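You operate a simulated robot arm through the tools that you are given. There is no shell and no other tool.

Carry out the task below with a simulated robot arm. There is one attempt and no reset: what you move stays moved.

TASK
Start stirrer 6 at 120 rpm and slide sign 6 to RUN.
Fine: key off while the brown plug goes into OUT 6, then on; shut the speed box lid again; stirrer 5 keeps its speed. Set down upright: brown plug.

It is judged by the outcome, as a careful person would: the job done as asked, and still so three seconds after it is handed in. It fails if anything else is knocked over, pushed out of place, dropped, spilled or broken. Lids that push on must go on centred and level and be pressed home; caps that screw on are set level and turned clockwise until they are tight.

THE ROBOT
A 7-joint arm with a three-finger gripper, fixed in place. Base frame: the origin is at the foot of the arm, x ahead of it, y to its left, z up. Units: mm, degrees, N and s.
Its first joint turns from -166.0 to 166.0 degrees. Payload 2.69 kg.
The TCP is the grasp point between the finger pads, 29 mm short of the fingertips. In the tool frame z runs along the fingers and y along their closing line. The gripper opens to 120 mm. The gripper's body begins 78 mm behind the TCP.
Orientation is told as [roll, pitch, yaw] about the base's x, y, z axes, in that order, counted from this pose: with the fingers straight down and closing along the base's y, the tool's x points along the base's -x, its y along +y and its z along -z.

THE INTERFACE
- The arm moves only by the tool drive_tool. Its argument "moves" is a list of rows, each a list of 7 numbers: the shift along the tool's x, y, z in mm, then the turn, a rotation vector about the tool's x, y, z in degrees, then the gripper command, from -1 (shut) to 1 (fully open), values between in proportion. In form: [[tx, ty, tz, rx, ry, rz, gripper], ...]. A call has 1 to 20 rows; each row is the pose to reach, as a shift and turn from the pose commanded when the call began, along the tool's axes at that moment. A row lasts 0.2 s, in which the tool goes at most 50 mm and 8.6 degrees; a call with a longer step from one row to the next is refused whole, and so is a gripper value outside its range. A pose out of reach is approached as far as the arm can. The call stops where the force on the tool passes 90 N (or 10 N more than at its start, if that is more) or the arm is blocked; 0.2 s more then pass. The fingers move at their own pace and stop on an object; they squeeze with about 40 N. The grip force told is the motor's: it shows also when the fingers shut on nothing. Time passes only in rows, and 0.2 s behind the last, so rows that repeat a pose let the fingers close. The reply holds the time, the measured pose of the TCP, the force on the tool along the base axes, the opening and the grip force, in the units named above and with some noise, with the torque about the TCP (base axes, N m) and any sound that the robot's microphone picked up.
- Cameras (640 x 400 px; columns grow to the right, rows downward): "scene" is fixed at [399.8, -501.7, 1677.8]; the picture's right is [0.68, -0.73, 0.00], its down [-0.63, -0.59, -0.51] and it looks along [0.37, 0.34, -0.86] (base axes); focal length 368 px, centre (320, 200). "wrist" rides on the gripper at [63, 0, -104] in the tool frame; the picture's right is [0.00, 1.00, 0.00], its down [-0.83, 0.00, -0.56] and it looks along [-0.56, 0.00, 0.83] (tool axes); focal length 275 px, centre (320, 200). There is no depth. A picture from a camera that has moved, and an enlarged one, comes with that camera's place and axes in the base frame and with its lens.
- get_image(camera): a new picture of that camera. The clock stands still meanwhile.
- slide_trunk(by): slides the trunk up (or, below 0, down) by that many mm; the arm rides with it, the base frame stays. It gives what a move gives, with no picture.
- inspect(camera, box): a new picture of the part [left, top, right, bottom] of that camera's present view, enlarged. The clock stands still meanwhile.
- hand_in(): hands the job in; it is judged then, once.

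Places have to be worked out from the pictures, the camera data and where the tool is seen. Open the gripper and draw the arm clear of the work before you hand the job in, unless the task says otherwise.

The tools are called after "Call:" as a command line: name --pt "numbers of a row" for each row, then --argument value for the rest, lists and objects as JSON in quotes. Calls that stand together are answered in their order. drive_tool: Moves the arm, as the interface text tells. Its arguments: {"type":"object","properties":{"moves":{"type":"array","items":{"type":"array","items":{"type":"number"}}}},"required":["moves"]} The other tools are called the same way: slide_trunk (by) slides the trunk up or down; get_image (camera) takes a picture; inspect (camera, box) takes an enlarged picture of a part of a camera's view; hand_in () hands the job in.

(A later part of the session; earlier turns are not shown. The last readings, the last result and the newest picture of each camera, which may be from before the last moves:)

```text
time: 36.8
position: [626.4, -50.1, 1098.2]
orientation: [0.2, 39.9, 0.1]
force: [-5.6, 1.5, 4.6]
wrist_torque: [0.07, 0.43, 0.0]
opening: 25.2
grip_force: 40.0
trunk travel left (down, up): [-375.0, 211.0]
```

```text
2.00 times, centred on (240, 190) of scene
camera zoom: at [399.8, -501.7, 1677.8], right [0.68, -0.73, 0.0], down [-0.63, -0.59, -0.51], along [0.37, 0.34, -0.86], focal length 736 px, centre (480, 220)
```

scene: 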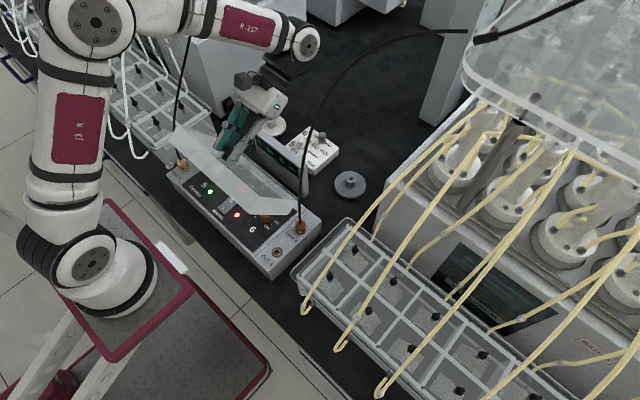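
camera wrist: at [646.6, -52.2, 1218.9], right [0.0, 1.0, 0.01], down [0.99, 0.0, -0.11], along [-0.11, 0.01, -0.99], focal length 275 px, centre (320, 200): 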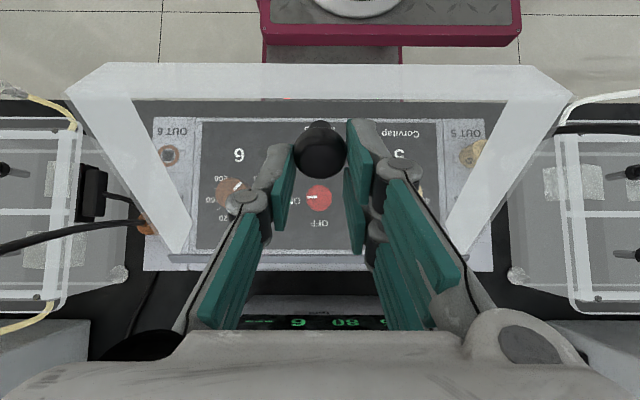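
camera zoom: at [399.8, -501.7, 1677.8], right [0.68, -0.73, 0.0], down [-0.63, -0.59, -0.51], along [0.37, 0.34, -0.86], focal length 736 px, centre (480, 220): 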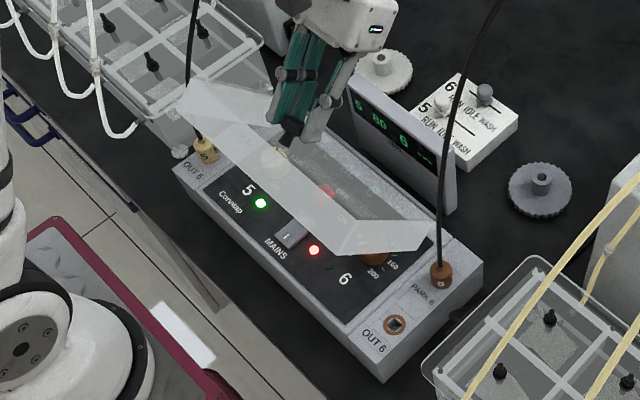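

The ball pivots fine in the pads and the lid stays put. Continuing the re-orientation to pitch about 18°, then full grip.

Call:
drive_tool --pt "1.1 0 0.1 0 -8 0 -0.605" --pt "2.1 0 0.3 0 -16 0 -0.605" --pt "2.8 0 0.6 0 -22 0 -0.605" --pt "2.8 0 0.6 0 -22 0 -1" --pt "2.8 0 0.6 0 -22 0 -1"

Call:
inspect --camera "scene" --box '[140, 90, 340, 290]'

```text
time: 38.0
position: [626.8, -48.0, 1097.6]
orientation: [0.3, 17.7, 0.0]
force: [-0.2, 13.1, 4.1]
wrist_torque: [0.42, -0.25, -0.6]
opening: 22.1
grip_force: 44.6
trunk travel left (down, up): [-375.0, 211.0]
```

```text
2.00 times, centred on (240, 190) of scene
camera zoom: at [399.8, -501.7, 1677.8], right [0.68, -0.73, 0.0], down [-0.63, -0.59, -0.51], along [0.37, 0.34, -0.86], focal length 736 px, centre (480, 220)
```

zoom: 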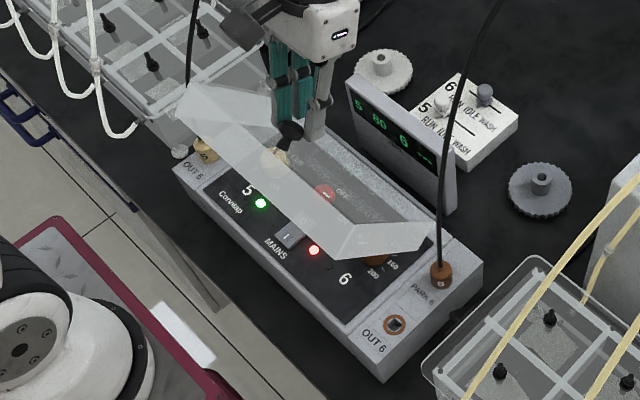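

Call:
get_image --camera "wrist"

Call:
inspect --camera "scene" --box '[190, 80, 270, 150]'

```text
taken
camera wrist: at [598.5, -51.0, 1217.9], right [0.0, 1.0, 0.0], down [0.96, 0.0, 0.28], along [0.28, 0.01, -0.96], focal length 275 px, centre (320, 200)
```

wrist: 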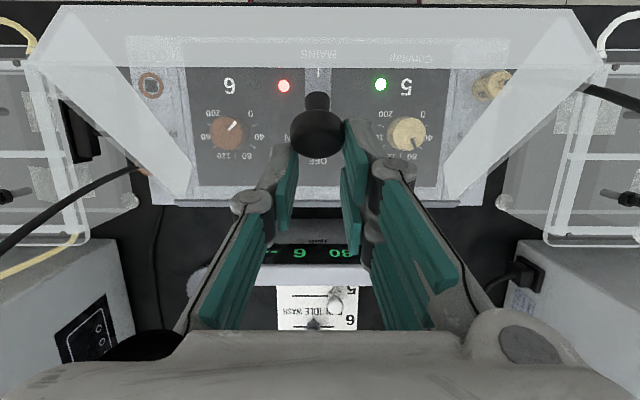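

```text
5.71 times, centred on (230, 115) of scene
camera zoom: at [399.8, -501.7, 1677.8], right [0.68, -0.73, 0.0], down [-0.63, -0.59, -0.51], along [0.37, 0.34, -0.86], focal length 2103 px, centre (834, 686)
```

zoom: 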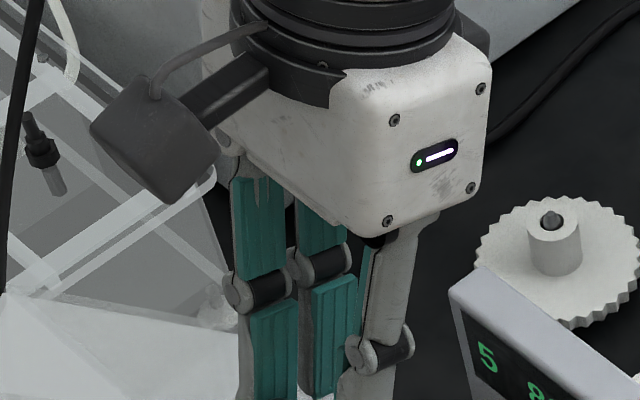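

The ball slid to the pad edges (about 17 mm off in tool x) during the light hold, so this grip is poor. I'll lower the lid back down along the arc under control and start again with a full grip throughout.

Call:
drive_tool --pt "4.6 0 6.1 0 0 0 -1" --pt "9.2 0 12.2 0 0 0 -1" --pt "16.6 0 24.5 0 0 0 -1" --pt "22.8 0 37.6 0 0 0 -1" --pt "27.5 0 51.1 0 0 0 -1" --pt "30.8 0 65.1 0 0 0 -1" --pt "32.5 0 79.4 0 0 0 -1" --pt "32.5 0 79.4 0 0 0 -1"

Call:
get_image --camera "wrist"

Call:
inspect --camera "scene" --box '[140, 90, 340, 290]'

```text
time: 39.8
position: [575.7, -47.5, 1032.0]
orientation: [0.4, 17.2, -0.2]
force: [45.6, 41.7, -13.9]
wrist_torque: [0.61, -1.69, -1.21]
opening: 17.8
grip_force: 42.7
trunk travel left (down, up): [-375.0, 211.0]
```

```text
taken
camera wrist: at [546.6, -48.9, 1150.7], right [0.0, 1.0, 0.01], down [0.96, 0.0, 0.29], along [0.29, 0.01, -0.96], focal length 275 px, centre (320, 200)
```

wrist: 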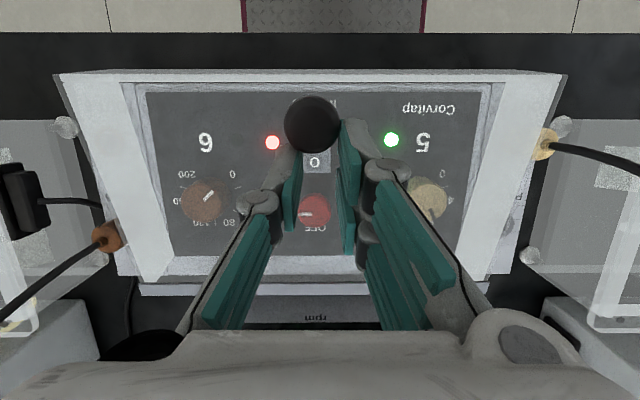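

```text
2.00 times, centred on (240, 190) of scene
camera zoom: at [399.8, -501.7, 1677.8], right [0.68, -0.73, 0.0], down [-0.63, -0.59, -0.51], along [0.37, 0.34, -0.86], focal length 736 px, centre (480, 220)
```

zoom: 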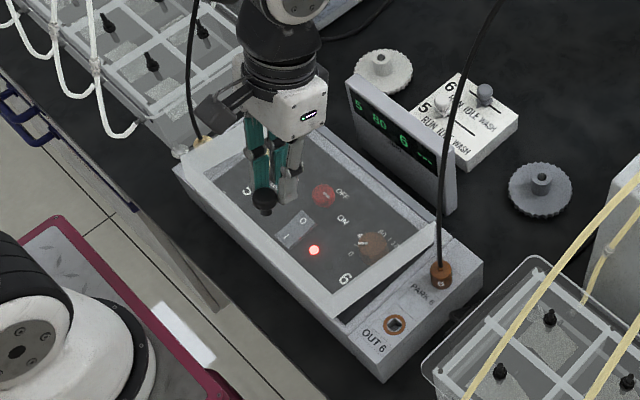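

The lid is down to about 11°, but the grip is very marginal with side loads. I'll lower the rest of the way while easing the x load.

Call:
drive_tool --pt "-2 1 4 0 0 0 -1" --pt "-3 2 8 0 0 0 -1" --pt "-3 2 12 0 0 0 -1" --pt "-3 2 17 0 0 0 -1" --pt "-3 2 21 0 0 0 -1" --pt "-3 2 21 0 0 0 -1"

Call:
get_image --camera "wrist"

Call:
inspect --camera "scene" --box '[140, 90, 340, 290]'

```text
time: 41.2
position: [569.9, -44.9, 1010.7]
orientation: [0.2, 17.5, -0.2]
force: [34.7, 36.9, -5.6]
wrist_torque: [0.7, -1.07, -1.04]
opening: 14.7
grip_force: 40.3
trunk travel left (down, up): [-375.0, 211.0]
```

```text
taken
camera wrist: at [542.2, -47.4, 1130.5], right [0.0, 1.0, 0.01], down [0.96, 0.0, 0.28], along [0.28, 0.01, -0.96], focal length 275 px, centre (320, 200)
```

wrist: 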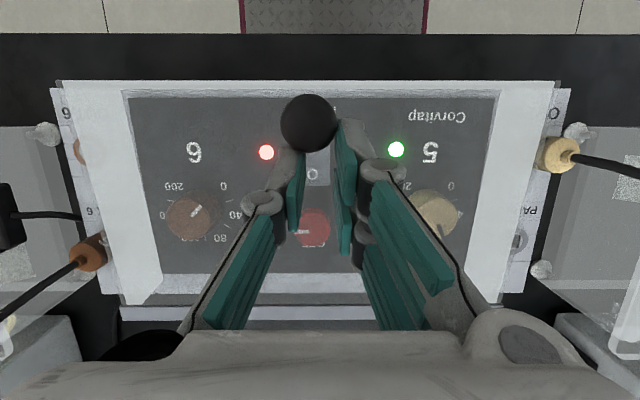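

```text
2.00 times, centred on (240, 190) of scene
camera zoom: at [399.8, -501.7, 1677.8], right [0.68, -0.73, 0.0], down [-0.63, -0.59, -0.51], along [0.37, 0.34, -0.86], focal length 736 px, centre (480, 220)
```

zoom: 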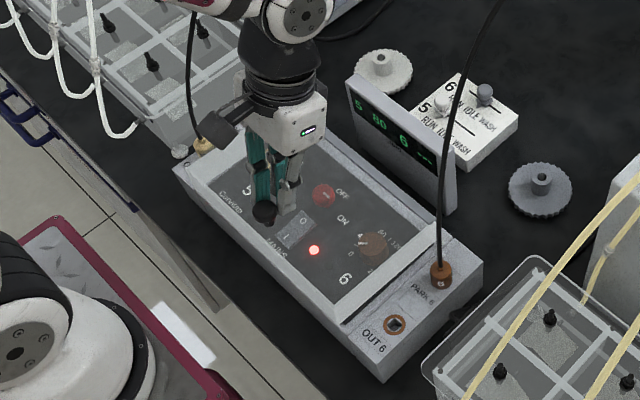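

The lid is almost closed. I'll open the fingers now, and look at where the knob settles.

Call:
drive_tool --pt "0 0 0 0 0 0 -0.4" --pt "0 0 0 0 0 0 0" --pt "0 0 0 0 0 0 0"

Call:
get_image --camera "wrist"

Call:
inspect --camera "scene" --box '[140, 110, 340, 290]'

```text
time: 42.0
position: [565.8, -48.5, 1012.1]
orientation: [0.0, 17.9, 0.0]
force: [-0.1, -0.2, -0.4]
wrist_torque: [-0.05, 0.03, 0.01]
opening: 60.2
grip_force: 0.1
trunk travel left (down, up): [-375.0, 211.0]
```

```text
taken
camera wrist: at [539.2, -50.4, 1131.4], right [0.0, 1.0, 0.0], down [0.96, 0.0, 0.27], along [0.27, 0.0, -0.96], focal length 275 px, centre (320, 200)
```

wrist: 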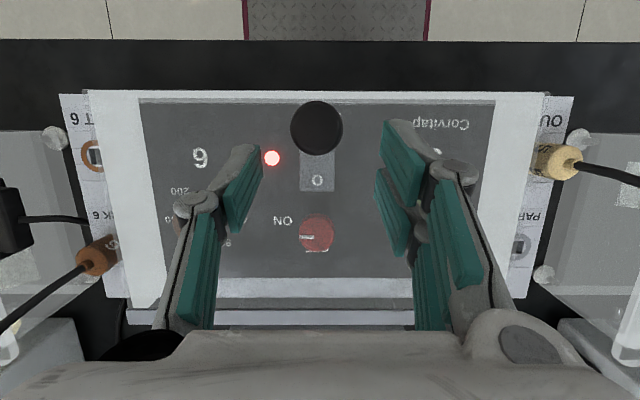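

```text
2.22 times, centred on (240, 200) of scene
camera zoom: at [399.8, -501.7, 1677.8], right [0.68, -0.73, 0.0], down [-0.63, -0.59, -0.51], along [0.37, 0.34, -0.86], focal length 818 px, centre (498, 200)
```

zoom: 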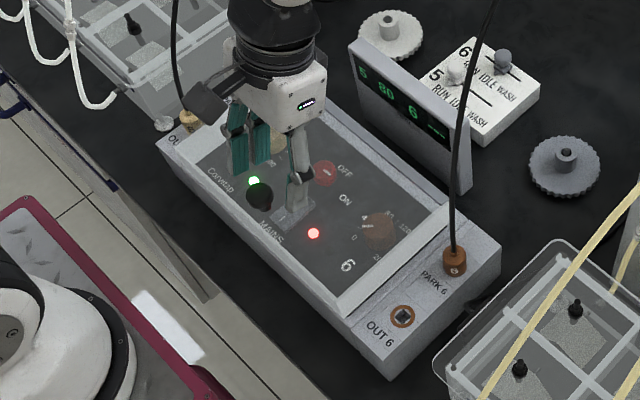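

The lid is closed again and nothing else changed. I'll raise the trunk 150 mm to gain wrist range for the swing, then re-grip with the tool straight.

Call:
slide_trunk --by 150

```text
time: 43.8
position: [568.2, -47.6, 1161.4]
orientation: [0.1, 18.0, -0.1]
force: [-0.1, 0.6, 0.6]
wrist_torque: [0.01, -0.01, -0.02]
opening: 60.3
grip_force: 0.1
trunk travel left (down, up): [-525.0, 61.0]
```

I'll dry-test the end poses in free air (lid closed) to see whether pitch 72–85° is now reachable.

Call:
drive_tool --pt "-16 0 3 0 8 0 0" --pt "-32 0 6 0 16 0 0" --pt "-48 0 9 0 24 0 0" --pt "-65 0 12 0 32 0 0" --pt "-81 0 15 0 40 0 0" --pt "-97 0 18 0 48 0 0" --pt "-113.4 0 22 0 54 0 0" --pt "-113.4 0 22 0 54 0 0"

```text
time: 45.5
position: [606.5, -71.9, 1104.8]
orientation: [2.5, 65.0, 7.3]
force: [0.5, -0.4, -0.1]
wrist_torque: [-0.01, 0.02, 0.04]
opening: 60.1
grip_force: 0.0
out of reach, approached as far as the arm can: row 5, 6, 7, 8
trunk travel left (down, up): [-525.0, 61.0]
```

Raising the trunk did not help; about 58–60° pitch is the limit. With a full grip the ball can pivot in the pads, so I plan a swing with pitch capped lower. I'll dry-test the end pose with pitch 45° in free air.

Call:
drive_tool --pt "0 0 0 -1.2 -7 1.3 0" --pt "-4 1 -8 -2.4 -14 2.6 0" --pt "-18 3 -34 -3.6 -20 3.8 0" --pt "-32 6 -61 -3.6 -20 3.8 0" --pt "-46 8 -88 -3.6 -20 3.8 0" --pt "-59.8 10.6 -113.9 -3.6 -20 3.8 0" --pt "-59.8 10.6 -113.9 -3.6 -20 3.8 0"

```text
time: 47.1
position: [715.5, -52.6, 1101.7]
orientation: [-0.2, 44.9, -0.1]
force: [-0.3, 0.6, 0.0]
wrist_torque: [-0.02, 0.0, -0.01]
opening: 60.3
grip_force: 0.1
out of reach, approached as far as the arm can: row 6, 7
trunk travel left (down, up): [-525.0, 61.0]
```

Call:
drive_tool --pt "0 1 0 0 -8 0 0" --pt "0 2.6 0 0 -15 0 0" --pt "-12.9 2.6 -10.3 0 -15 0 0" --pt "-12.9 2.6 -10.3 0 -15 0 0"

```text
time: 48.1
position: [732.0, -52.3, 1099.4]
orientation: [-0.1, 29.8, -0.1]
force: [0.9, 0.6, 0.9]
wrist_torque: [0.01, 0.01, -0.02]
opening: 59.8
grip_force: 0.1
trunk travel left (down, up): [-525.0, 61.0]
```

Pitch 30° reaches the full-open pose. I'll return above the knob with the tool straight and re-grip there.

Call:
drive_tool --pt "18 0.2 10 0 -4 0 0" --pt "36 0.4 24 0 -8 0 0" --pt "54 0.6 40 0 -12 0 0" --pt "73 0.8 58 0 -16 0 0" --pt "91 1 76 0 -20 0 0" --pt "110 1.2 94 0 -24 0 0" --pt "128 1.4 112 0 -28 0 0" --pt "145.6 1.5 128.4 0 -29.8 0 0" --pt "145.6 1.5 128.4 0 -29.8 0 0"

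Call:
get_image --camera "wrist"

```text
time: 50.1
position: [539.6, -48.7, 1061.6]
orientation: [-0.1, 0.1, -0.1]
force: [-0.2, 0.2, -0.2]
wrist_torque: [0.02, -0.01, -0.06]
opening: 60.1
grip_force: 0.1
trunk travel left (down, up): [-525.0, 61.0]
```

```text
taken
camera wrist: at [477.5, -50.1, 1166.0], right [0.0, 1.0, 0.0], down [0.83, 0.0, 0.55], along [0.55, 0.0, -0.83], focal length 275 px, centre (320, 200)
```

wrist: 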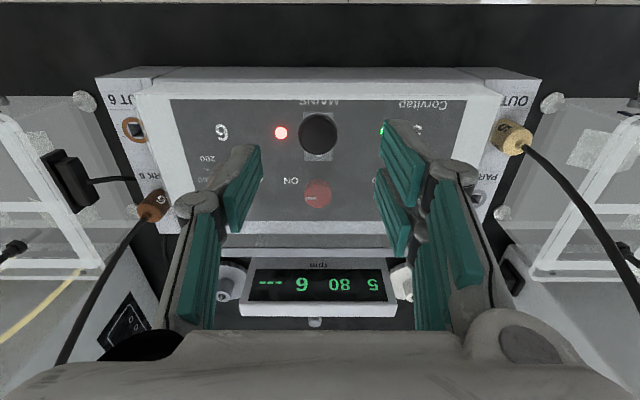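

The knob is centred to within 1–2 mm. Descending to z≈1000.5 and gripping fully.

Call:
drive_tool --pt "-1.2 -0.7 20 0 0 0 0" --pt "-1.2 -0.7 40 0 0 0 0" --pt "-1.2 -0.7 55 0 0 0 0" --pt "-1.2 -0.7 61 0 0 0 0" --pt "-1.2 -0.7 61 0 0 0 -0.4" --pt "-1.2 -0.7 61 0 0 0 -1" --pt "-1.2 -0.7 61 0 0 0 -1" --pt "-1.2 -0.7 61 0 0 0 -1"

Call:
get_image --camera "wrist"

```text
time: 52.0
position: [542.9, -50.6, 999.0]
orientation: [0.0, 0.2, -0.1]
force: [-0.1, 0.3, 0.4]
wrist_torque: [-0.02, 0.02, 0.11]
opening: 23.9
grip_force: 44.7
trunk travel left (down, up): [-525.0, 61.0]
```

```text
taken
camera wrist: at [478.7, -51.8, 1104.7], right [0.0, 1.0, 0.0], down [0.83, 0.0, 0.55], along [0.55, 0.0, -0.83], focal length 275 px, centre (320, 200)
```

wrist: 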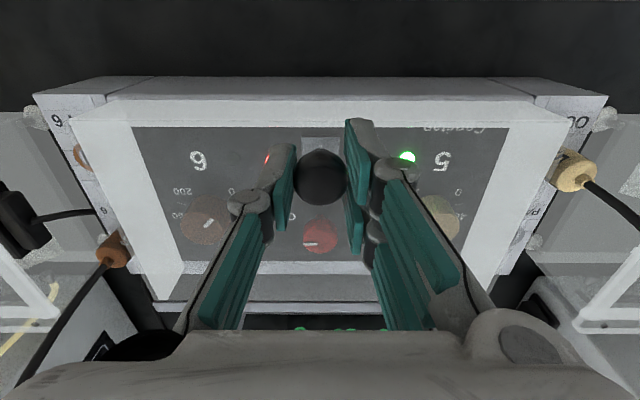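

The grip is well centred with negligible forces. Now lift along the arc to about 20° with only a small tool pitch, letting the ball pivot.

Call:
drive_tool --pt "-1.5 0 -5.8 0 0.8 0 -1" --pt "-3.1 0 -11.7 0 1.5 0 -1" --pt "-5.1 0 -17.4 0 2.2 0 -1" --pt "-7.3 0 -23.1 0 3 0 -1" --pt "-9.8 0 -28.7 0 3.8 0 -1" --pt "-12.4 0 -34.2 0 4.5 0 -1" --pt "-15.4 0 -39.5 0 5.3 0 -1" --pt "-18.5 0 -44.7 0 6 0 -1" --pt "-18.5 0 -44.7 0 6 0 -1"

Call:
get_image --camera "wrist"

```text
time: 54.0
position: [558.3, -49.8, 1044.5]
orientation: [-0.2, 6.4, -0.2]
force: [-15.4, -4.0, -3.3]
wrist_torque: [0.01, 1.28, -0.15]
opening: 24.2
grip_force: 45.6
trunk travel left (down, up): [-525.0, 61.0]
```

```text
taken
camera wrist: at [507.3, -51.8, 1156.3], right [0.0, 1.0, 0.0], down [0.89, 0.0, 0.46], along [0.46, 0.0, -0.89], focal length 275 px, centre (320, 200)
```

wrist: 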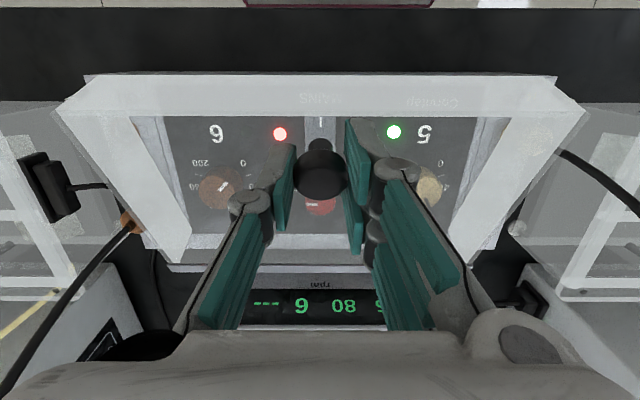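

The ball pivots under full grip (slip torque about 1.3 Nm) and stays centred. Continuing to about 40°.

Call:
drive_tool --pt "-2.9 0 -5.4 0 0.8 0 -1" --pt "-5.9 0 -10.7 0 1.5 0 -1" --pt "-9.3 0 -15.7 0 2.2 0 -1" --pt "-12.7 0 -20.7 0 3 0 -1" --pt "-16.4 0 -25.6 0 3.8 0 -1" --pt "-20.3 0 -30.3 0 4.5 0 -1" --pt "-24.5 0 -34.7 0 5.2 0 -1" --pt "-28.8 0 -39 0 6 0 -1" --pt "-28.8 0 -39 0 6 0 -1"

Call:
get_image --camera "wrist"

```text
time: 56.0
position: [589.4, -51.2, 1081.6]
orientation: [-0.1, 12.3, -0.1]
force: [-27.4, -5.0, 15.7]
wrist_torque: [-0.12, 1.6, 0.05]
opening: 24.5
grip_force: 45.5
trunk travel left (down, up): [-525.0, 61.0]
```

```text
taken
camera wrist: at [551.1, -51.7, 1197.2], right [0.0, 1.0, 0.0], down [0.93, 0.0, 0.36], along [0.36, 0.0, -0.93], focal length 275 px, centre (320, 200)
```

wrist: 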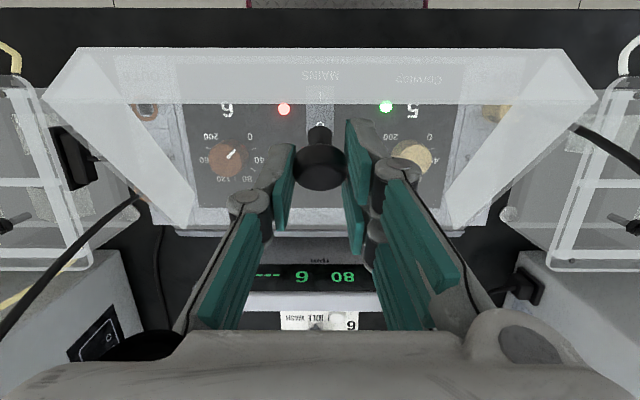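

The lid is lagging about 4° and the ball has crept ~6 mm along the pads. Before continuing I want a better trunk height and grip bias, so I'll lower the lid back along the same path.

Call:
drive_tool --pt "3.8 0 4.8 0 -0.8 0 -1" --pt "7.6 0 9.6 0 -1.5 0 -1" --pt "14.1 0 19.9 0 -3 0 -1" --pt "19.8 0 30.6 0 -4.5 0 -1" --pt "24.5 0 41.8 0 -6 0 -1" --pt "28.3 0 53.5 0 -7.5 0 -1" --pt "31 0 65.3 0 -9 0 -1" --pt "32.7 0 77.3 0 -10.5 0 -1" --pt "32.7 0 77.3 0 -10.5 0 -1"

Call:
get_image --camera "wrist"

```text
time: 58.0
position: [547.5, -50.4, 1010.7]
orientation: [-0.1, 1.5, 0.0]
force: [22.1, 6.7, -1.4]
wrist_torque: [0.14, -0.88, -0.09]
opening: 24.1
grip_force: 44.4
trunk travel left (down, up): [-525.0, 61.0]
```

```text
taken
camera wrist: at [486.5, -51.8, 1117.0], right [0.0, 1.0, 0.0], down [0.85, 0.0, 0.53], along [0.53, 0.0, -0.85], focal length 275 px, centre (320, 200)
```

wrist: 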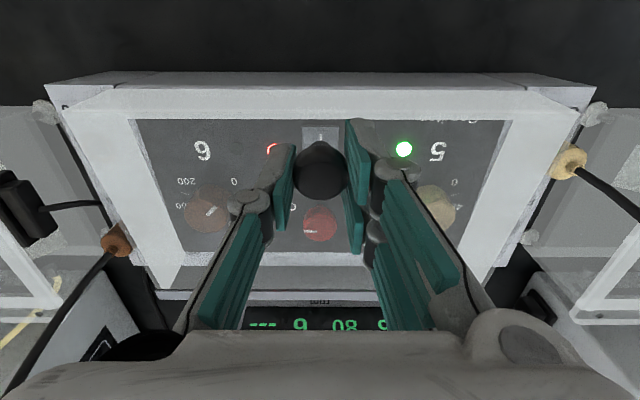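

Lid near closed. Lower the last few mm and release.

Call:
drive_tool --pt "0.5 0 5 0 -0.5 0 -1" --pt "1 0 9 0 -1.5 0 -1" --pt "1 0 9 0 -1.5 0 -1" --pt "1 0 9 0 -1.5 0 -0.4" --pt "1 0 9 0 -1.5 0 0" --pt "1 0 9 0 -1.5 0 0"

Call:
get_image --camera "wrist"

```text
time: 59.4
position: [542.1, -49.8, 1001.9]
orientation: [-0.1, 0.3, -0.1]
force: [1.0, 0.5, -0.2]
wrist_torque: [0.0, 0.0, 0.01]
opening: 60.3
grip_force: 0.0
trunk travel left (down, up): [-525.0, 61.0]
```

```text
taken
camera wrist: at [480.0, -51.7, 1107.1], right [0.0, 1.0, 0.0], down [0.83, 0.0, 0.55], along [0.55, 0.0, -0.83], focal length 275 px, centre (320, 200)
```

wrist: 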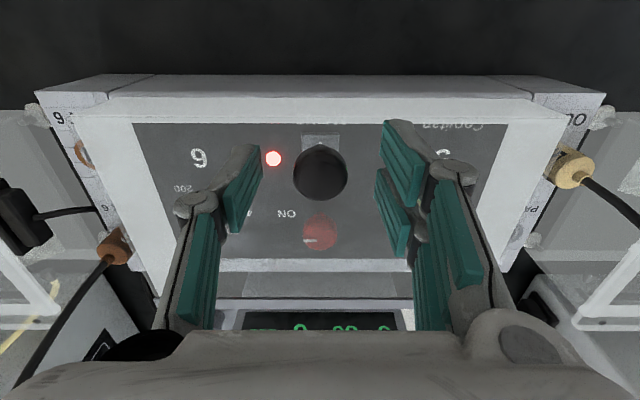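

I'll test reach with a lower trunk: first lift the arm high, then slide the trunk down 300 mm.

Call:
drive_tool --pt "0 0 -40 0 0 0 0" --pt "-5 0 -85 0 0 0 0" --pt "-15 0 -130 0 0 0 0" --pt "-25 0 -175 0 0 0 0" --pt "-35 0 -220 0 0 0 0" --pt "-45 0 -265 0 0 0 0" --pt "-52 0 -310 0 0 0 0" --pt "-58 0 -355 0 0 0 0" --pt "-58 0 -383 0 0 0 0" --pt "-58 0 -383 0 0 0 0"

```text
time: 61.5
position: [600.2, -49.0, 1384.6]
orientation: [-0.2, 0.2, -0.1]
force: [-0.7, -0.4, 0.6]
wrist_torque: [0.02, 0.02, 0.0]
opening: 60.2
grip_force: 0.2
trunk travel left (down, up): [-525.0, 61.0]
```

Call:
slide_trunk --by -270

Call:
get_image --camera "scene"

```text
time: 64.3
position: [603.3, -50.2, 1114.6]
orientation: [-0.1, 0.1, -0.1]
force: [0.4, -0.2, 0.3]
wrist_torque: [-0.01, -0.01, 0.01]
opening: 60.3
grip_force: 0.2
trunk travel left (down, up): [-255.0, 331.0]
```

```text
taken
```

scene: 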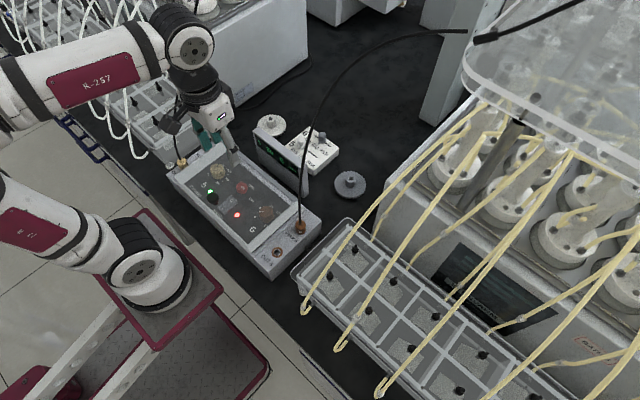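

Trunk is now 120 mm below its starting height. Dry-testing pitch 60° at x≈655.

Call:
drive_tool --pt "-6 0 0 0 8 0 0" --pt "-13 0 0 0 16 0 0" --pt "-20 0 0 0 24 0 0" --pt "-26 0 0 0 32 0 0" --pt "-33 0 2 0 40 0 0" --pt "-40 0 4 0 48 0 0" --pt "-46 0 5 0 54 0 0" --pt "-52 0 5 0 60 0 0" --pt "-52 0 5 0 60 0 0"

```text
time: 66.3
position: [606.3, -65.9, 1055.5]
orientation: [0.1, 58.3, -0.5]
force: [0.4, 1.3, -0.8]
wrist_torque: [-0.06, 0.03, 0.07]
opening: 60.1
grip_force: 0.1
out of reach, approached as far as the arm can: row 5, 6, 7, 8, 9
trunk travel left (down, up): [-255.0, 331.0]
```

Lower trunk is worse. I'll go back up to +150 (where pitch 45–50° reached further), and prepare a better schedule: pitch with the lid first, then let the ball slip.

Call:
slide_trunk --by 270

```text
time: 69.0
position: [433.7, -65.5, 1323.6]
orientation: [-0.2, 60.2, -0.2]
force: [-0.5, -0.1, 0.5]
wrist_torque: [0.01, -0.01, 0.0]
opening: 60.2
grip_force: 0.0
trunk travel left (down, up): [-525.0, 61.0]
```

Call:
drive_tool --pt "-27 2 -3 0 -8 0 0" --pt "-54 4 -6 0 -16 0 0" --pt "-81 6 -9 0 -24 0 0" --pt "-108 8 -12 0 -32 0 0" --pt "-135 10 -14 0 -40 0 0" --pt "-162 12 -17 0 -48 0 0" --pt "-189 14 -20 0 -56 0 0" --pt "-213.7 15.5 -22 0 -60 0 0" --pt "-213.7 15.5 -22 0 -60 0 0"

Call:
get_image --camera "scene"

```text
time: 71.0
position: [559.4, -50.3, 1150.6]
orientation: [-0.2, 0.0, -0.1]
force: [0.4, 0.3, 1.6]
wrist_torque: [-0.03, 0.0, -0.01]
opening: 59.9
grip_force: 0.1
trunk travel left (down, up): [-525.0, 61.0]
```

```text
taken
```

scene: 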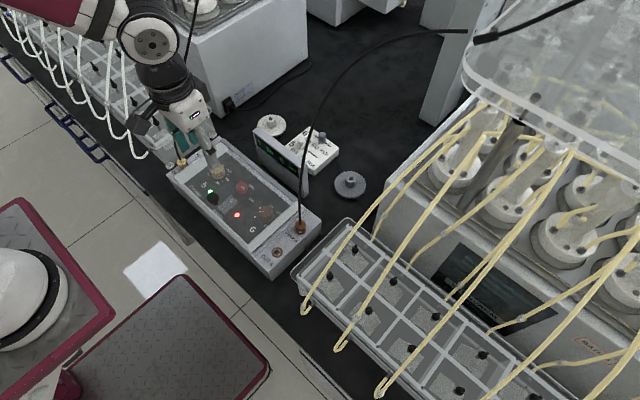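

I'll check whether a grip with pitch -15° at the knob is reachable from here (fingers open, straddling the knob).

Call:
drive_tool --pt "5 0 20 0 -3 0 0" --pt "10 0 45 0 -6 0 0" --pt "15 0 70 0 -9 0 0" --pt "20 0 95 0 -12 0 0" --pt "25 0 120 0 -15 0 0" --pt "25.3 0 140 0 -15 0 0" --pt "25.3 0 150 0 -15 0 0" --pt "25.3 0 150 0 -15 0 0"

Call:
get_image --camera "wrist"

```text
time: 72.8
position: [534.7, -50.8, 1001.0]
orientation: [-0.1, -14.9, -0.1]
force: [0.6, -0.6, 0.3]
wrist_torque: [0.0, -0.01, 0.03]
opening: 60.1
grip_force: 0.1
trunk travel left (down, up): [-525.0, 61.0]
```

```text
taken
camera wrist: at [447.2, -52.3, 1086.7], right [0.0, 1.0, 0.0], down [0.66, 0.0, 0.75], along [0.75, 0.0, -0.66], focal length 275 px, centre (320, 200)
```

wrist: 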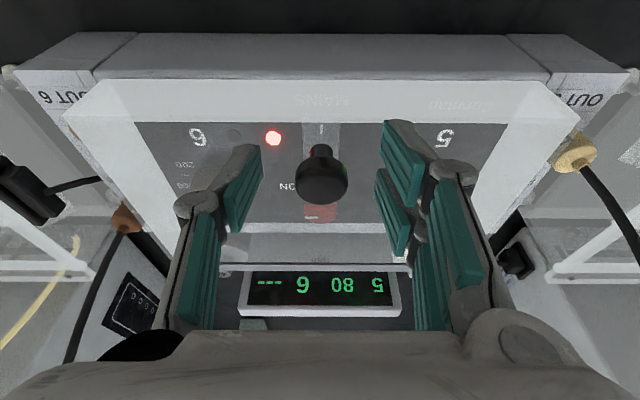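

That works. I'll try a further 10° (pitch -25°) about the ball to gain even more no-slip range.

Call:
drive_tool --pt "0.7 0 -0.5 0 -5 0 0" --pt "1.4 0 0 0 -10 0 0" --pt "1.4 0 0 0 -10 0 0"

Call:
get_image --camera "wrist"

```text
time: 73.7
position: [551.6, -54.4, 999.4]
orientation: [-0.1, -24.8, 0.0]
force: [-4.7, 3.0, 9.7]
wrist_torque: [0.39, 0.25, 0.11]
opening: 64.7
grip_force: 2.9
out of reach, approached as far as the arm can: row 2, 3
trunk travel left (down, up): [-525.0, 61.0]
```

```text
taken
camera wrist: at [451.5, -56.2, 1069.1], right [0.0, 1.0, 0.0], down [0.52, 0.0, 0.85], along [0.85, 0.0, -0.52], focal length 275 px, centre (320, 200)
```

wrist: 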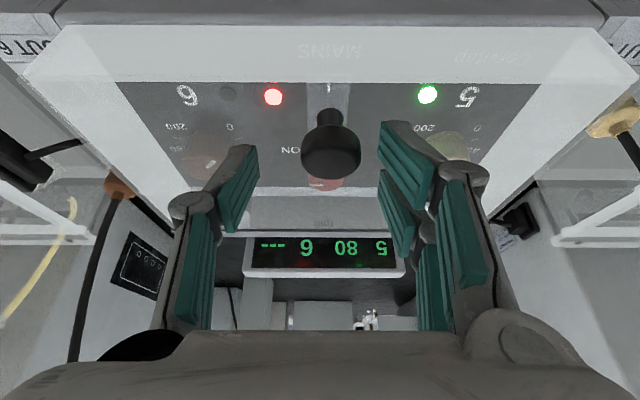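

-25° is just out of reach and the tips brushed the lid. I'll settle at pitch -18° with the ball correctly placed.

Call:
drive_tool --pt "3 2 -8 0 4 0 0" --pt "10 4.4 -9 0 6.8 0 0" --pt "15.9 4.4 -8 0 6.8 0 0" --pt "15.9 4.4 -8 0 6.8 0 0"

Call:
get_image --camera "wrist"

```text
time: 74.7
position: [535.9, -50.2, 999.5]
orientation: [-0.1, -18.2, -0.1]
force: [4.9, 0.5, 9.4]
wrist_torque: [0.31, -0.05, -0.22]
opening: 61.4
grip_force: 1.0
trunk travel left (down, up): [-525.0, 61.0]
```

```text
taken
camera wrist: at [443.4, -51.3, 1080.3], right [0.0, 1.0, 0.0], down [0.62, 0.0, 0.79], along [0.79, 0.0, -0.62], focal length 275 px, centre (320, 200)
```

wrist: 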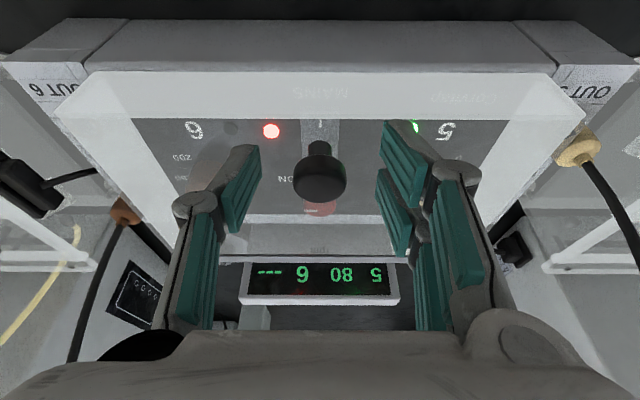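

Tips are lightly touching the lid top (9 N), so I'll raise 3.5 mm and then close on the ball.

Call:
drive_tool --pt "-1.1 0 -3.4 0 0 0 0" --pt "-1.1 0 -3.4 0 0 0 0"

```text
time: 75.2
position: [533.4, -49.3, 1002.3]
orientation: [0.0, -18.0, 0.1]
force: [-0.4, -0.1, 0.4]
wrist_torque: [-0.01, 0.01, 0.03]
opening: 59.9
grip_force: 0.0
trunk travel left (down, up): [-525.0, 61.0]
```

Call:
drive_tool --pt "0 0 0 0 0 0 -0.4" --pt "0 0 0 0 0 0 -1" --pt "0 0 0 0 0 0 -1" --pt "0 0 0 0 0 0 -1"

Call:
get_image --camera "wrist"

```text
time: 76.2
position: [534.8, -50.0, 1003.1]
orientation: [-0.1, -18.1, -0.1]
force: [-1.1, -7.5, -0.8]
wrist_torque: [-0.12, -0.03, -0.1]
opening: 24.4
grip_force: 45.2
trunk travel left (down, up): [-525.0, 61.0]
```

```text
taken
camera wrist: at [442.4, -51.5, 1083.5], right [0.0, 1.0, 0.0], down [0.62, 0.0, 0.79], along [0.79, 0.0, -0.62], focal length 275 px, centre (320, 200)
```

wrist: 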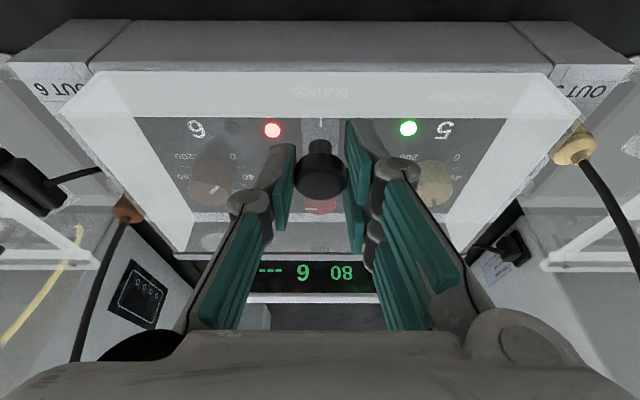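

Grip is good. Now rotate tool and lid together about the hinge (no slip) to 20°.

Call:
drive_tool --pt "-3.6 -0.7 -5.2 0 2.5 0 -1" --pt "-7.2 -0.7 -10.3 0 5 0 -1" --pt "-11.3 -0.7 -15.4 0 7.5 0 -1" --pt "-15.5 -0.7 -20.5 0 10 0 -1" --pt "-20 -0.7 -25.1 0 12.5 0 -1" --pt "-24.6 -0.7 -29.8 0 15 0 -1" --pt "-29.5 -0.7 -34.1 0 17.5 0 -1" --pt "-34.5 -0.7 -38.4 0 20 0 -1" --pt "-34.5 -0.7 -38.4 0 20 0 -1"

Call:
get_image --camera "wrist"

```text
time: 78.2
position: [555.3, -51.2, 1050.2]
orientation: [-0.1, 1.9, 0.0]
force: [0.7, 11.9, -13.0]
wrist_torque: [0.33, 1.28, 0.07]
opening: 24.8
grip_force: 44.9
trunk travel left (down, up): [-525.0, 61.0]
```

```text
taken
camera wrist: at [496.4, -51.8, 1157.2], right [0.0, 1.0, 0.0], down [0.85, 0.0, 0.53], along [0.53, 0.0, -0.85], focal length 275 px, centre (320, 200)
```

wrist: 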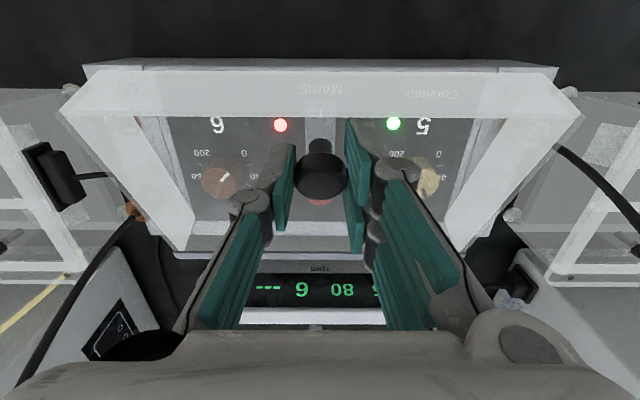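

Good – moving together. I continue the rotation to 40°, with a small y correction.

Call:
drive_tool --pt "-3.6 0.7 -5.4 0 3 0 -1" --pt "-7.4 0.7 -10.8 0 6 0 -1" --pt "-11.5 0.7 -15.9 0 8.5 0 -1" --pt "-15.7 0.7 -20.9 0 11 0 -1" --pt "-20.2 0.7 -25.6 0 13.5 0 -1" --pt "-24.8 0.7 -30.3 0 16 0 -1" --pt "-29.7 0.7 -34.6 0 18.5 0 -1" --pt "-34.7 0.7 -38.8 0 21 0 -1" --pt "-34.7 0.7 -38.8 0 21 0 -1"

Call:
get_image --camera "wrist"

```text
time: 80.2
position: [592.4, -50.9, 1086.1]
orientation: [-0.1, 22.8, -0.2]
force: [14.6, 6.0, -17.4]
wrist_torque: [0.08, -0.39, -0.11]
opening: 24.4
grip_force: 44.9
trunk travel left (down, up): [-525.0, 61.0]
```

```text
taken
camera wrist: at [575.4, -51.7, 1208.7], right [0.0, 1.0, 0.0], down [0.98, 0.0, 0.19], along [0.19, 0.0, -0.98], focal length 275 px, centre (320, 200)
```

wrist: 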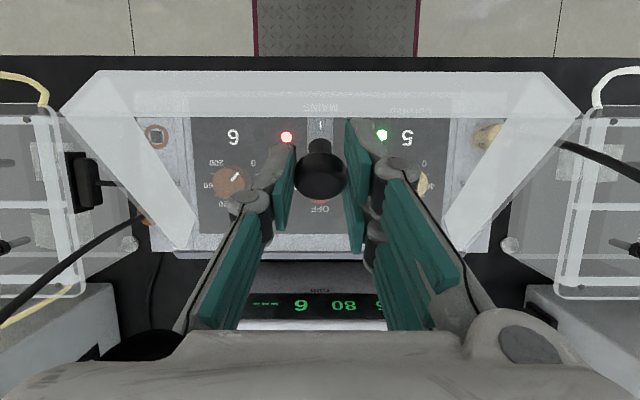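

The inward radial load (~23 N) shows the hinge at about (678.5, 966). With that arc I continue to 60°, pitch ~42°.

Call:
drive_tool --pt "-4.4 -0.5 -5 0 2 0 -1" --pt "-8.1 -0.5 -10.6 0 4.5 0 -1" --pt "-12.2 -0.5 -15.7 0 7 0 -1" --pt "-16.3 -0.5 -20.8 0 9.5 0 -1" --pt "-20.8 -0.5 -25.5 0 12 0 -1" --pt "-25.3 -0.5 -30.2 0 14.5 0 -1" --pt "-30.2 -0.5 -34.5 0 17 0 -1" --pt "-35.2 -0.5 -38.7 0 19.5 0 -1" --pt "-35.2 -0.5 -38.7 0 19.5 0 -1"

Call:
get_image --camera "wrist"

```text
time: 82.2
position: [639.8, -50.4, 1108.1]
orientation: [0.0, 42.6, 0.0]
force: [-3.0, 12.8, -16.4]
wrist_torque: [0.25, 0.96, -0.2]
opening: 24.8
grip_force: 44.8
trunk travel left (down, up): [-525.0, 61.0]
```

```text
taken
camera wrist: at [663.7, -51.8, 1229.2], right [0.0, 1.0, 0.0], down [0.99, 0.0, -0.15], along [-0.15, 0.0, -0.99], focal length 275 px, centre (320, 200)
```

wrist: 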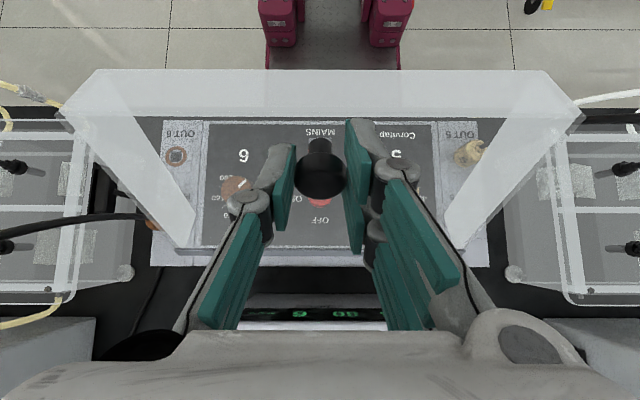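

Very good, the ball is still centred at ~60° opening. Next I hold pitch near 45° and continue the arc to ~75°, watching reach.

Call:
drive_tool --pt "-3.5 0.8 -5.4 0 1.3 0 -1" --pt "-7 0.8 -10.7 0 2.5 0 -1" --pt "-10.6 0.8 -15.6 0 2.5 0 -1" --pt "-14.2 0.8 -20.5 0 2.5 0 -1" --pt "-18.2 0.8 -25.1 0 2.5 0 -1" --pt "-22.2 0.8 -29.7 0 2.5 0 -1" --pt "-22.2 0.8 -29.7 0 2.5 0 -1"

Call:
get_image --camera "wrist"

```text
time: 83.8
position: [675.5, -51.3, 1117.3]
orientation: [-0.1, 44.8, -0.2]
force: [-8.2, 8.2, -5.0]
wrist_torque: [0.29, 1.08, -0.26]
opening: 24.6
grip_force: 44.7
trunk travel left (down, up): [-525.0, 61.0]
```

```text
taken
camera wrist: at [704.8, -51.8, 1236.8], right [0.0, 1.0, 0.0], down [0.98, 0.0, -0.19], along [-0.19, 0.0, -0.98], focal length 275 px, centre (320, 200)
```

wrist: 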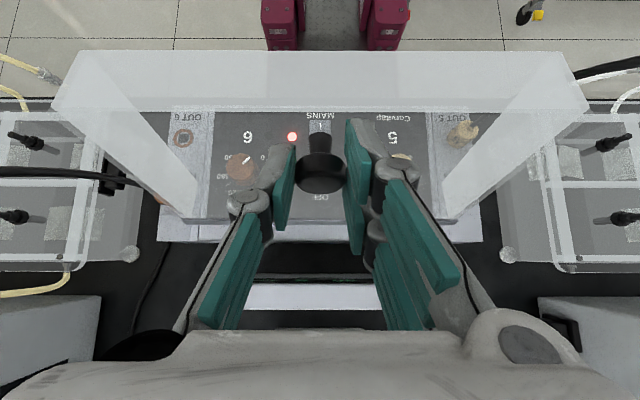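

Still centred. Continue to ~90° with pitch easing to 41°.

Call:
drive_tool --pt "-4.1 0.5 -4.4 0 -0.5 0 -1" --pt "-8.2 0.5 -8.8 0 -1 0 -1" --pt "-12.6 0.5 -12.8 0 -1.5 0 -1" --pt "-17 0.5 -16.8 0 -2 0 -1" --pt "-21.8 0.5 -20.3 0 -3 0 -1" --pt "-26.5 0.5 -23.8 0 -4 0 -1" --pt "-26.5 0.5 -23.8 0 -4 0 -1"

Call:
get_image --camera "wrist"

Call:
inspect --camera "scene" --box '[140, 90, 340, 290]'

```text
time: 85.5
position: [709.4, -49.5, 1115.8]
orientation: [-0.2, 40.7, -0.3]
force: [-1.8, -2.7, 29.5]
wrist_torque: [-0.22, 1.39, 0.12]
opening: 24.1
grip_force: 45.2
trunk travel left (down, up): [-525.0, 61.0]
```

```text
taken
camera wrist: at [730.9, -52.0, 1238.3], right [0.0, 1.0, 0.0], down [0.99, 0.0, -0.12], along [-0.12, 0.0, -0.99], focal length 275 px, centre (320, 200)
```

wrist: 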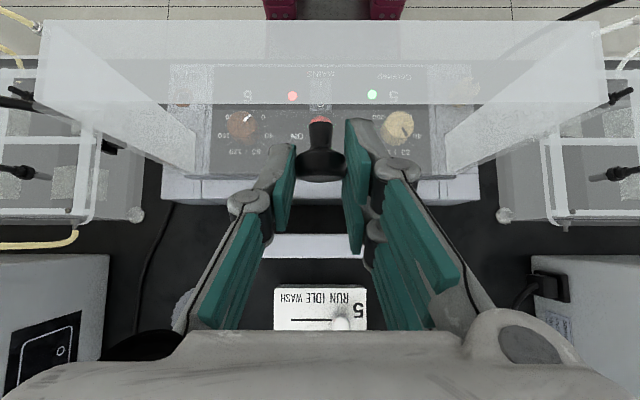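

```text
2.00 times, centred on (240, 190) of scene
camera zoom: at [399.8, -501.7, 1677.8], right [0.68, -0.73, 0.0], down [-0.63, -0.59, -0.51], along [0.37, 0.34, -0.86], focal length 736 px, centre (480, 220)
```

zoom: 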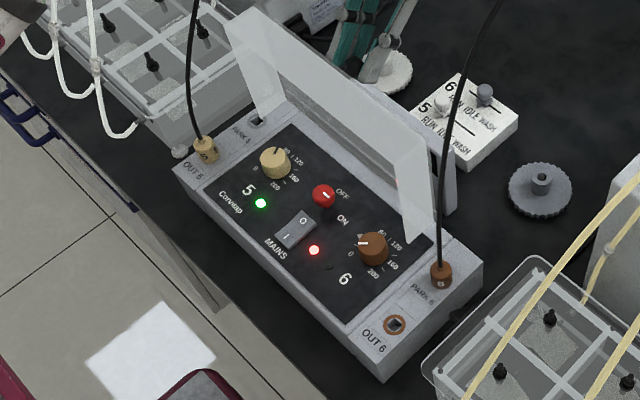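

The lid is just about vertical. I'll relieve the small radial load and go on to ~95°, watching for the stop.

Call:
drive_tool --pt "0.8 0 -2 0 0 0 -1" --pt "-3 0 -4 0 -0.7 0 -1" --pt "-6 0 -5.6 0 -1.4 0 -1" --pt "-8.7 0 -7.2 0 -2 0 -1" --pt "-8.7 0 -7.2 0 -2 0 -1"

Call:
get_image --camera "wrist"

```text
time: 86.7
position: [721.7, -50.5, 1116.2]
orientation: [-0.2, 39.0, -0.3]
force: [-5.1, -14.0, 23.6]
wrist_torque: [-0.47, 1.82, 0.27]
opening: 24.3
grip_force: 45.1
trunk travel left (down, up): [-525.0, 61.0]
```

```text
taken
camera wrist: at [738.3, -52.0, 1237.6], right [0.0, 1.0, 0.0], down [1.0, 0.0, -0.09], along [-0.09, 0.0, -1.0], focal length 275 px, centre (320, 200)
```

wrist: 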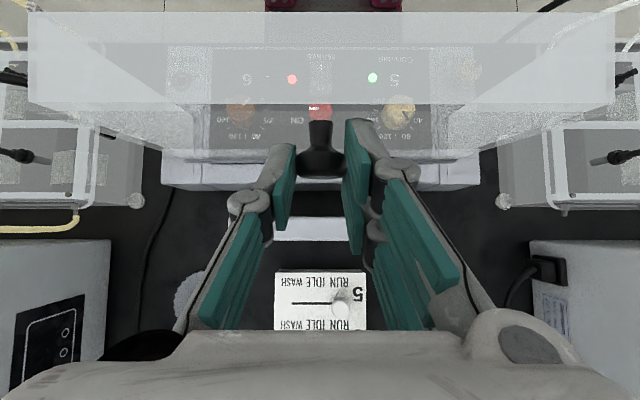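

Call:
drive_tool --pt "-3.6 0.5 -1.4 0 -1 0 -1" --pt "-7.2 0.5 -2.8 0 -2 0 -1" --pt "-10.8 0.5 -4.1 0 -3 0 -1" --pt "-10.8 0.5 -4.1 0 -3 0 -1"

Call:
get_image --camera "wrist"

Call:
inspect --camera "scene" --box '[190, 80, 330, 220]'

```text
time: 87.7
position: [732.0, -49.2, 1113.9]
orientation: [-0.2, 36.0, -0.2]
force: [2.7, -19.0, 41.1]
wrist_torque: [-0.57, 1.99, 0.31]
opening: 24.6
grip_force: 44.7
trunk travel left (down, up): [-525.0, 61.0]
```

```text
taken
camera wrist: at [742.7, -51.9, 1236.5], right [0.0, 1.0, 0.0], down [1.0, 0.0, -0.04], along [-0.04, 0.0, -1.0], focal length 275 px, centre (320, 200)
```

wrist: 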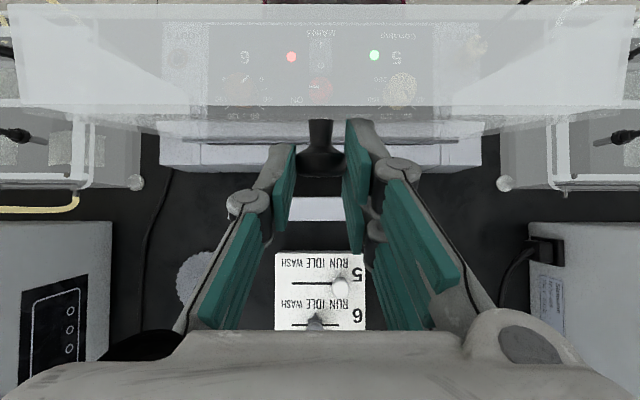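

```text
2.86 times, centred on (260, 150) of scene
camera zoom: at [399.8, -501.7, 1677.8], right [0.68, -0.73, 0.0], down [-0.63, -0.59, -0.51], along [0.37, 0.34, -0.86], focal length 1052 px, centre (491, 343)
```

zoom: 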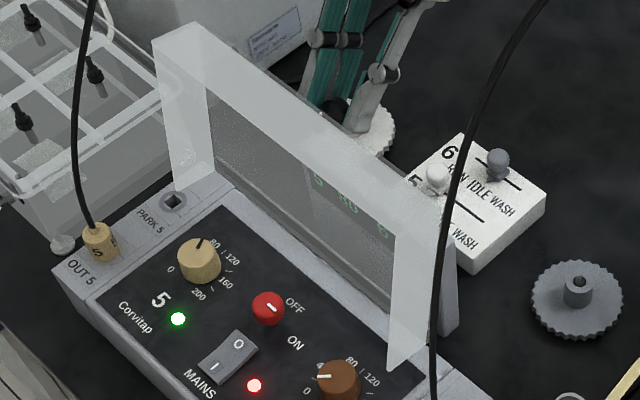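

No stop met yet; there's a 41 N upward radial load. I'll relieve that and creep a few more degrees while watching x force for the hinge stop.

Call:
drive_tool --pt "1.8 -1.2 -2.4 0 0 0 -1" --pt "-1.5 -1.2 -3 0 -1 0 -1" --pt "-5 -1.2 -3.7 0 -2 0 -1" --pt "-8.5 -1.2 -4 0 -3 0 -1" --pt "-12 -1.2 -4.3 0 -4 0 -1" --pt "-12 -1.2 -4.3 0 -4 0 -1"

Call:
get_image --camera "wrist"

Call:
inspect --camera "scene" --box '[190, 80, 330, 220]'

```text
time: 89.0
position: [745.2, -50.3, 1110.1]
orientation: [-0.1, 31.7, -0.1]
force: [11.4, -10.6, 43.0]
wrist_torque: [-0.37, 1.55, 0.12]
opening: 24.7
grip_force: 44.5
trunk travel left (down, up): [-525.0, 61.0]
```

```text
taken
camera wrist: at [746.9, -52.1, 1232.6], right [0.0, 1.0, 0.0], down [1.0, 0.0, 0.04], along [0.04, 0.0, -1.0], focal length 275 px, centre (320, 200)
```

wrist: 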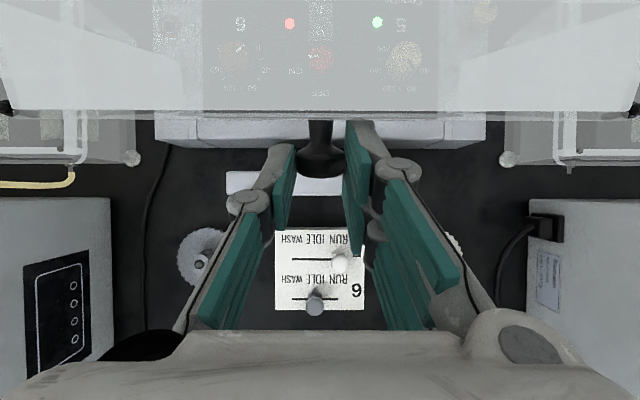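

```text
2.86 times, centred on (260, 150) of scene
camera zoom: at [399.8, -501.7, 1677.8], right [0.68, -0.73, 0.0], down [-0.63, -0.59, -0.51], along [0.37, 0.34, -0.86], focal length 1052 px, centre (491, 343)
```

zoom: 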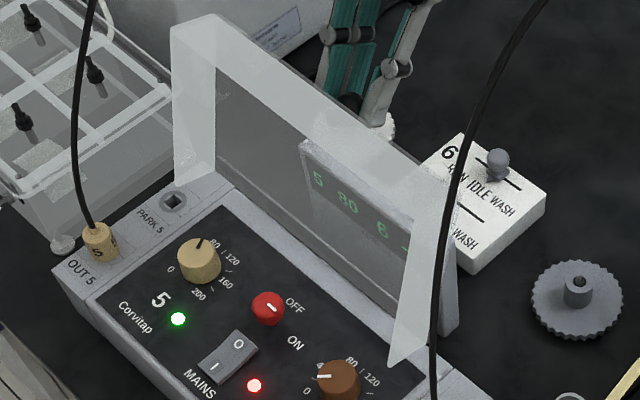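

Call:
drive_tool --pt "-1 -0.6 -2.2 0 0 0 -1" --pt "-3.5 -0.6 -2.5 0 -1 0 -1" --pt "-6 -0.6 -2.8 0 -2 0 -1" --pt "-8.3 -0.6 -3 0 -3 0 -1" --pt "-10.5 -0.6 -3.2 0 -4 0 -1" --pt "-10.5 -0.6 -3.2 0 -4 0 -1"

Call:
get_image --camera "wrist"

Call:
inspect --camera "scene" --box '[190, 80, 330, 220]'

```text
time: 90.5
position: [755.8, -50.8, 1102.7]
orientation: [0.0, 27.7, -0.1]
force: [7.0, -1.8, 22.4]
wrist_torque: [-0.14, 0.86, -0.02]
opening: 24.6
grip_force: 44.9
trunk travel left (down, up): [-525.0, 61.0]
```

```text
taken
camera wrist: at [748.9, -52.1, 1226.4], right [0.0, 1.0, 0.0], down [0.99, 0.0, 0.1], along [0.1, 0.0, -0.99], focal length 275 px, centre (320, 200)
```

wrist: 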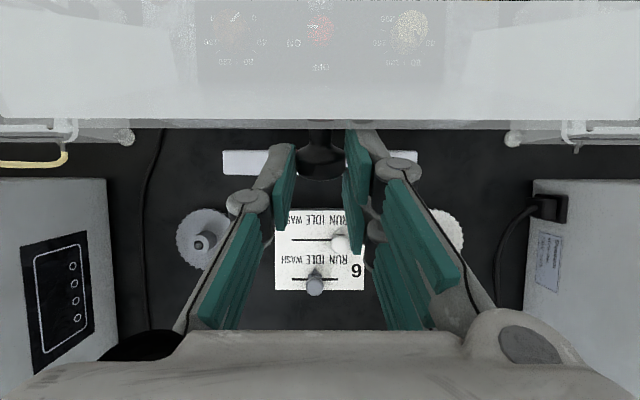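

```text
2.86 times, centred on (260, 150) of scene
camera zoom: at [399.8, -501.7, 1677.8], right [0.68, -0.73, 0.0], down [-0.63, -0.59, -0.51], along [0.37, 0.34, -0.86], focal length 1052 px, centre (491, 343)
```

zoom: 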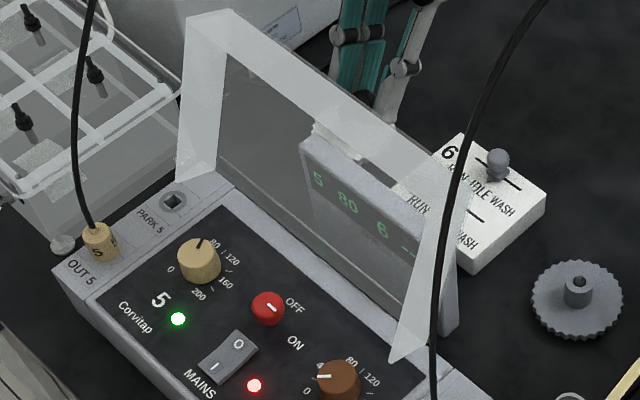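

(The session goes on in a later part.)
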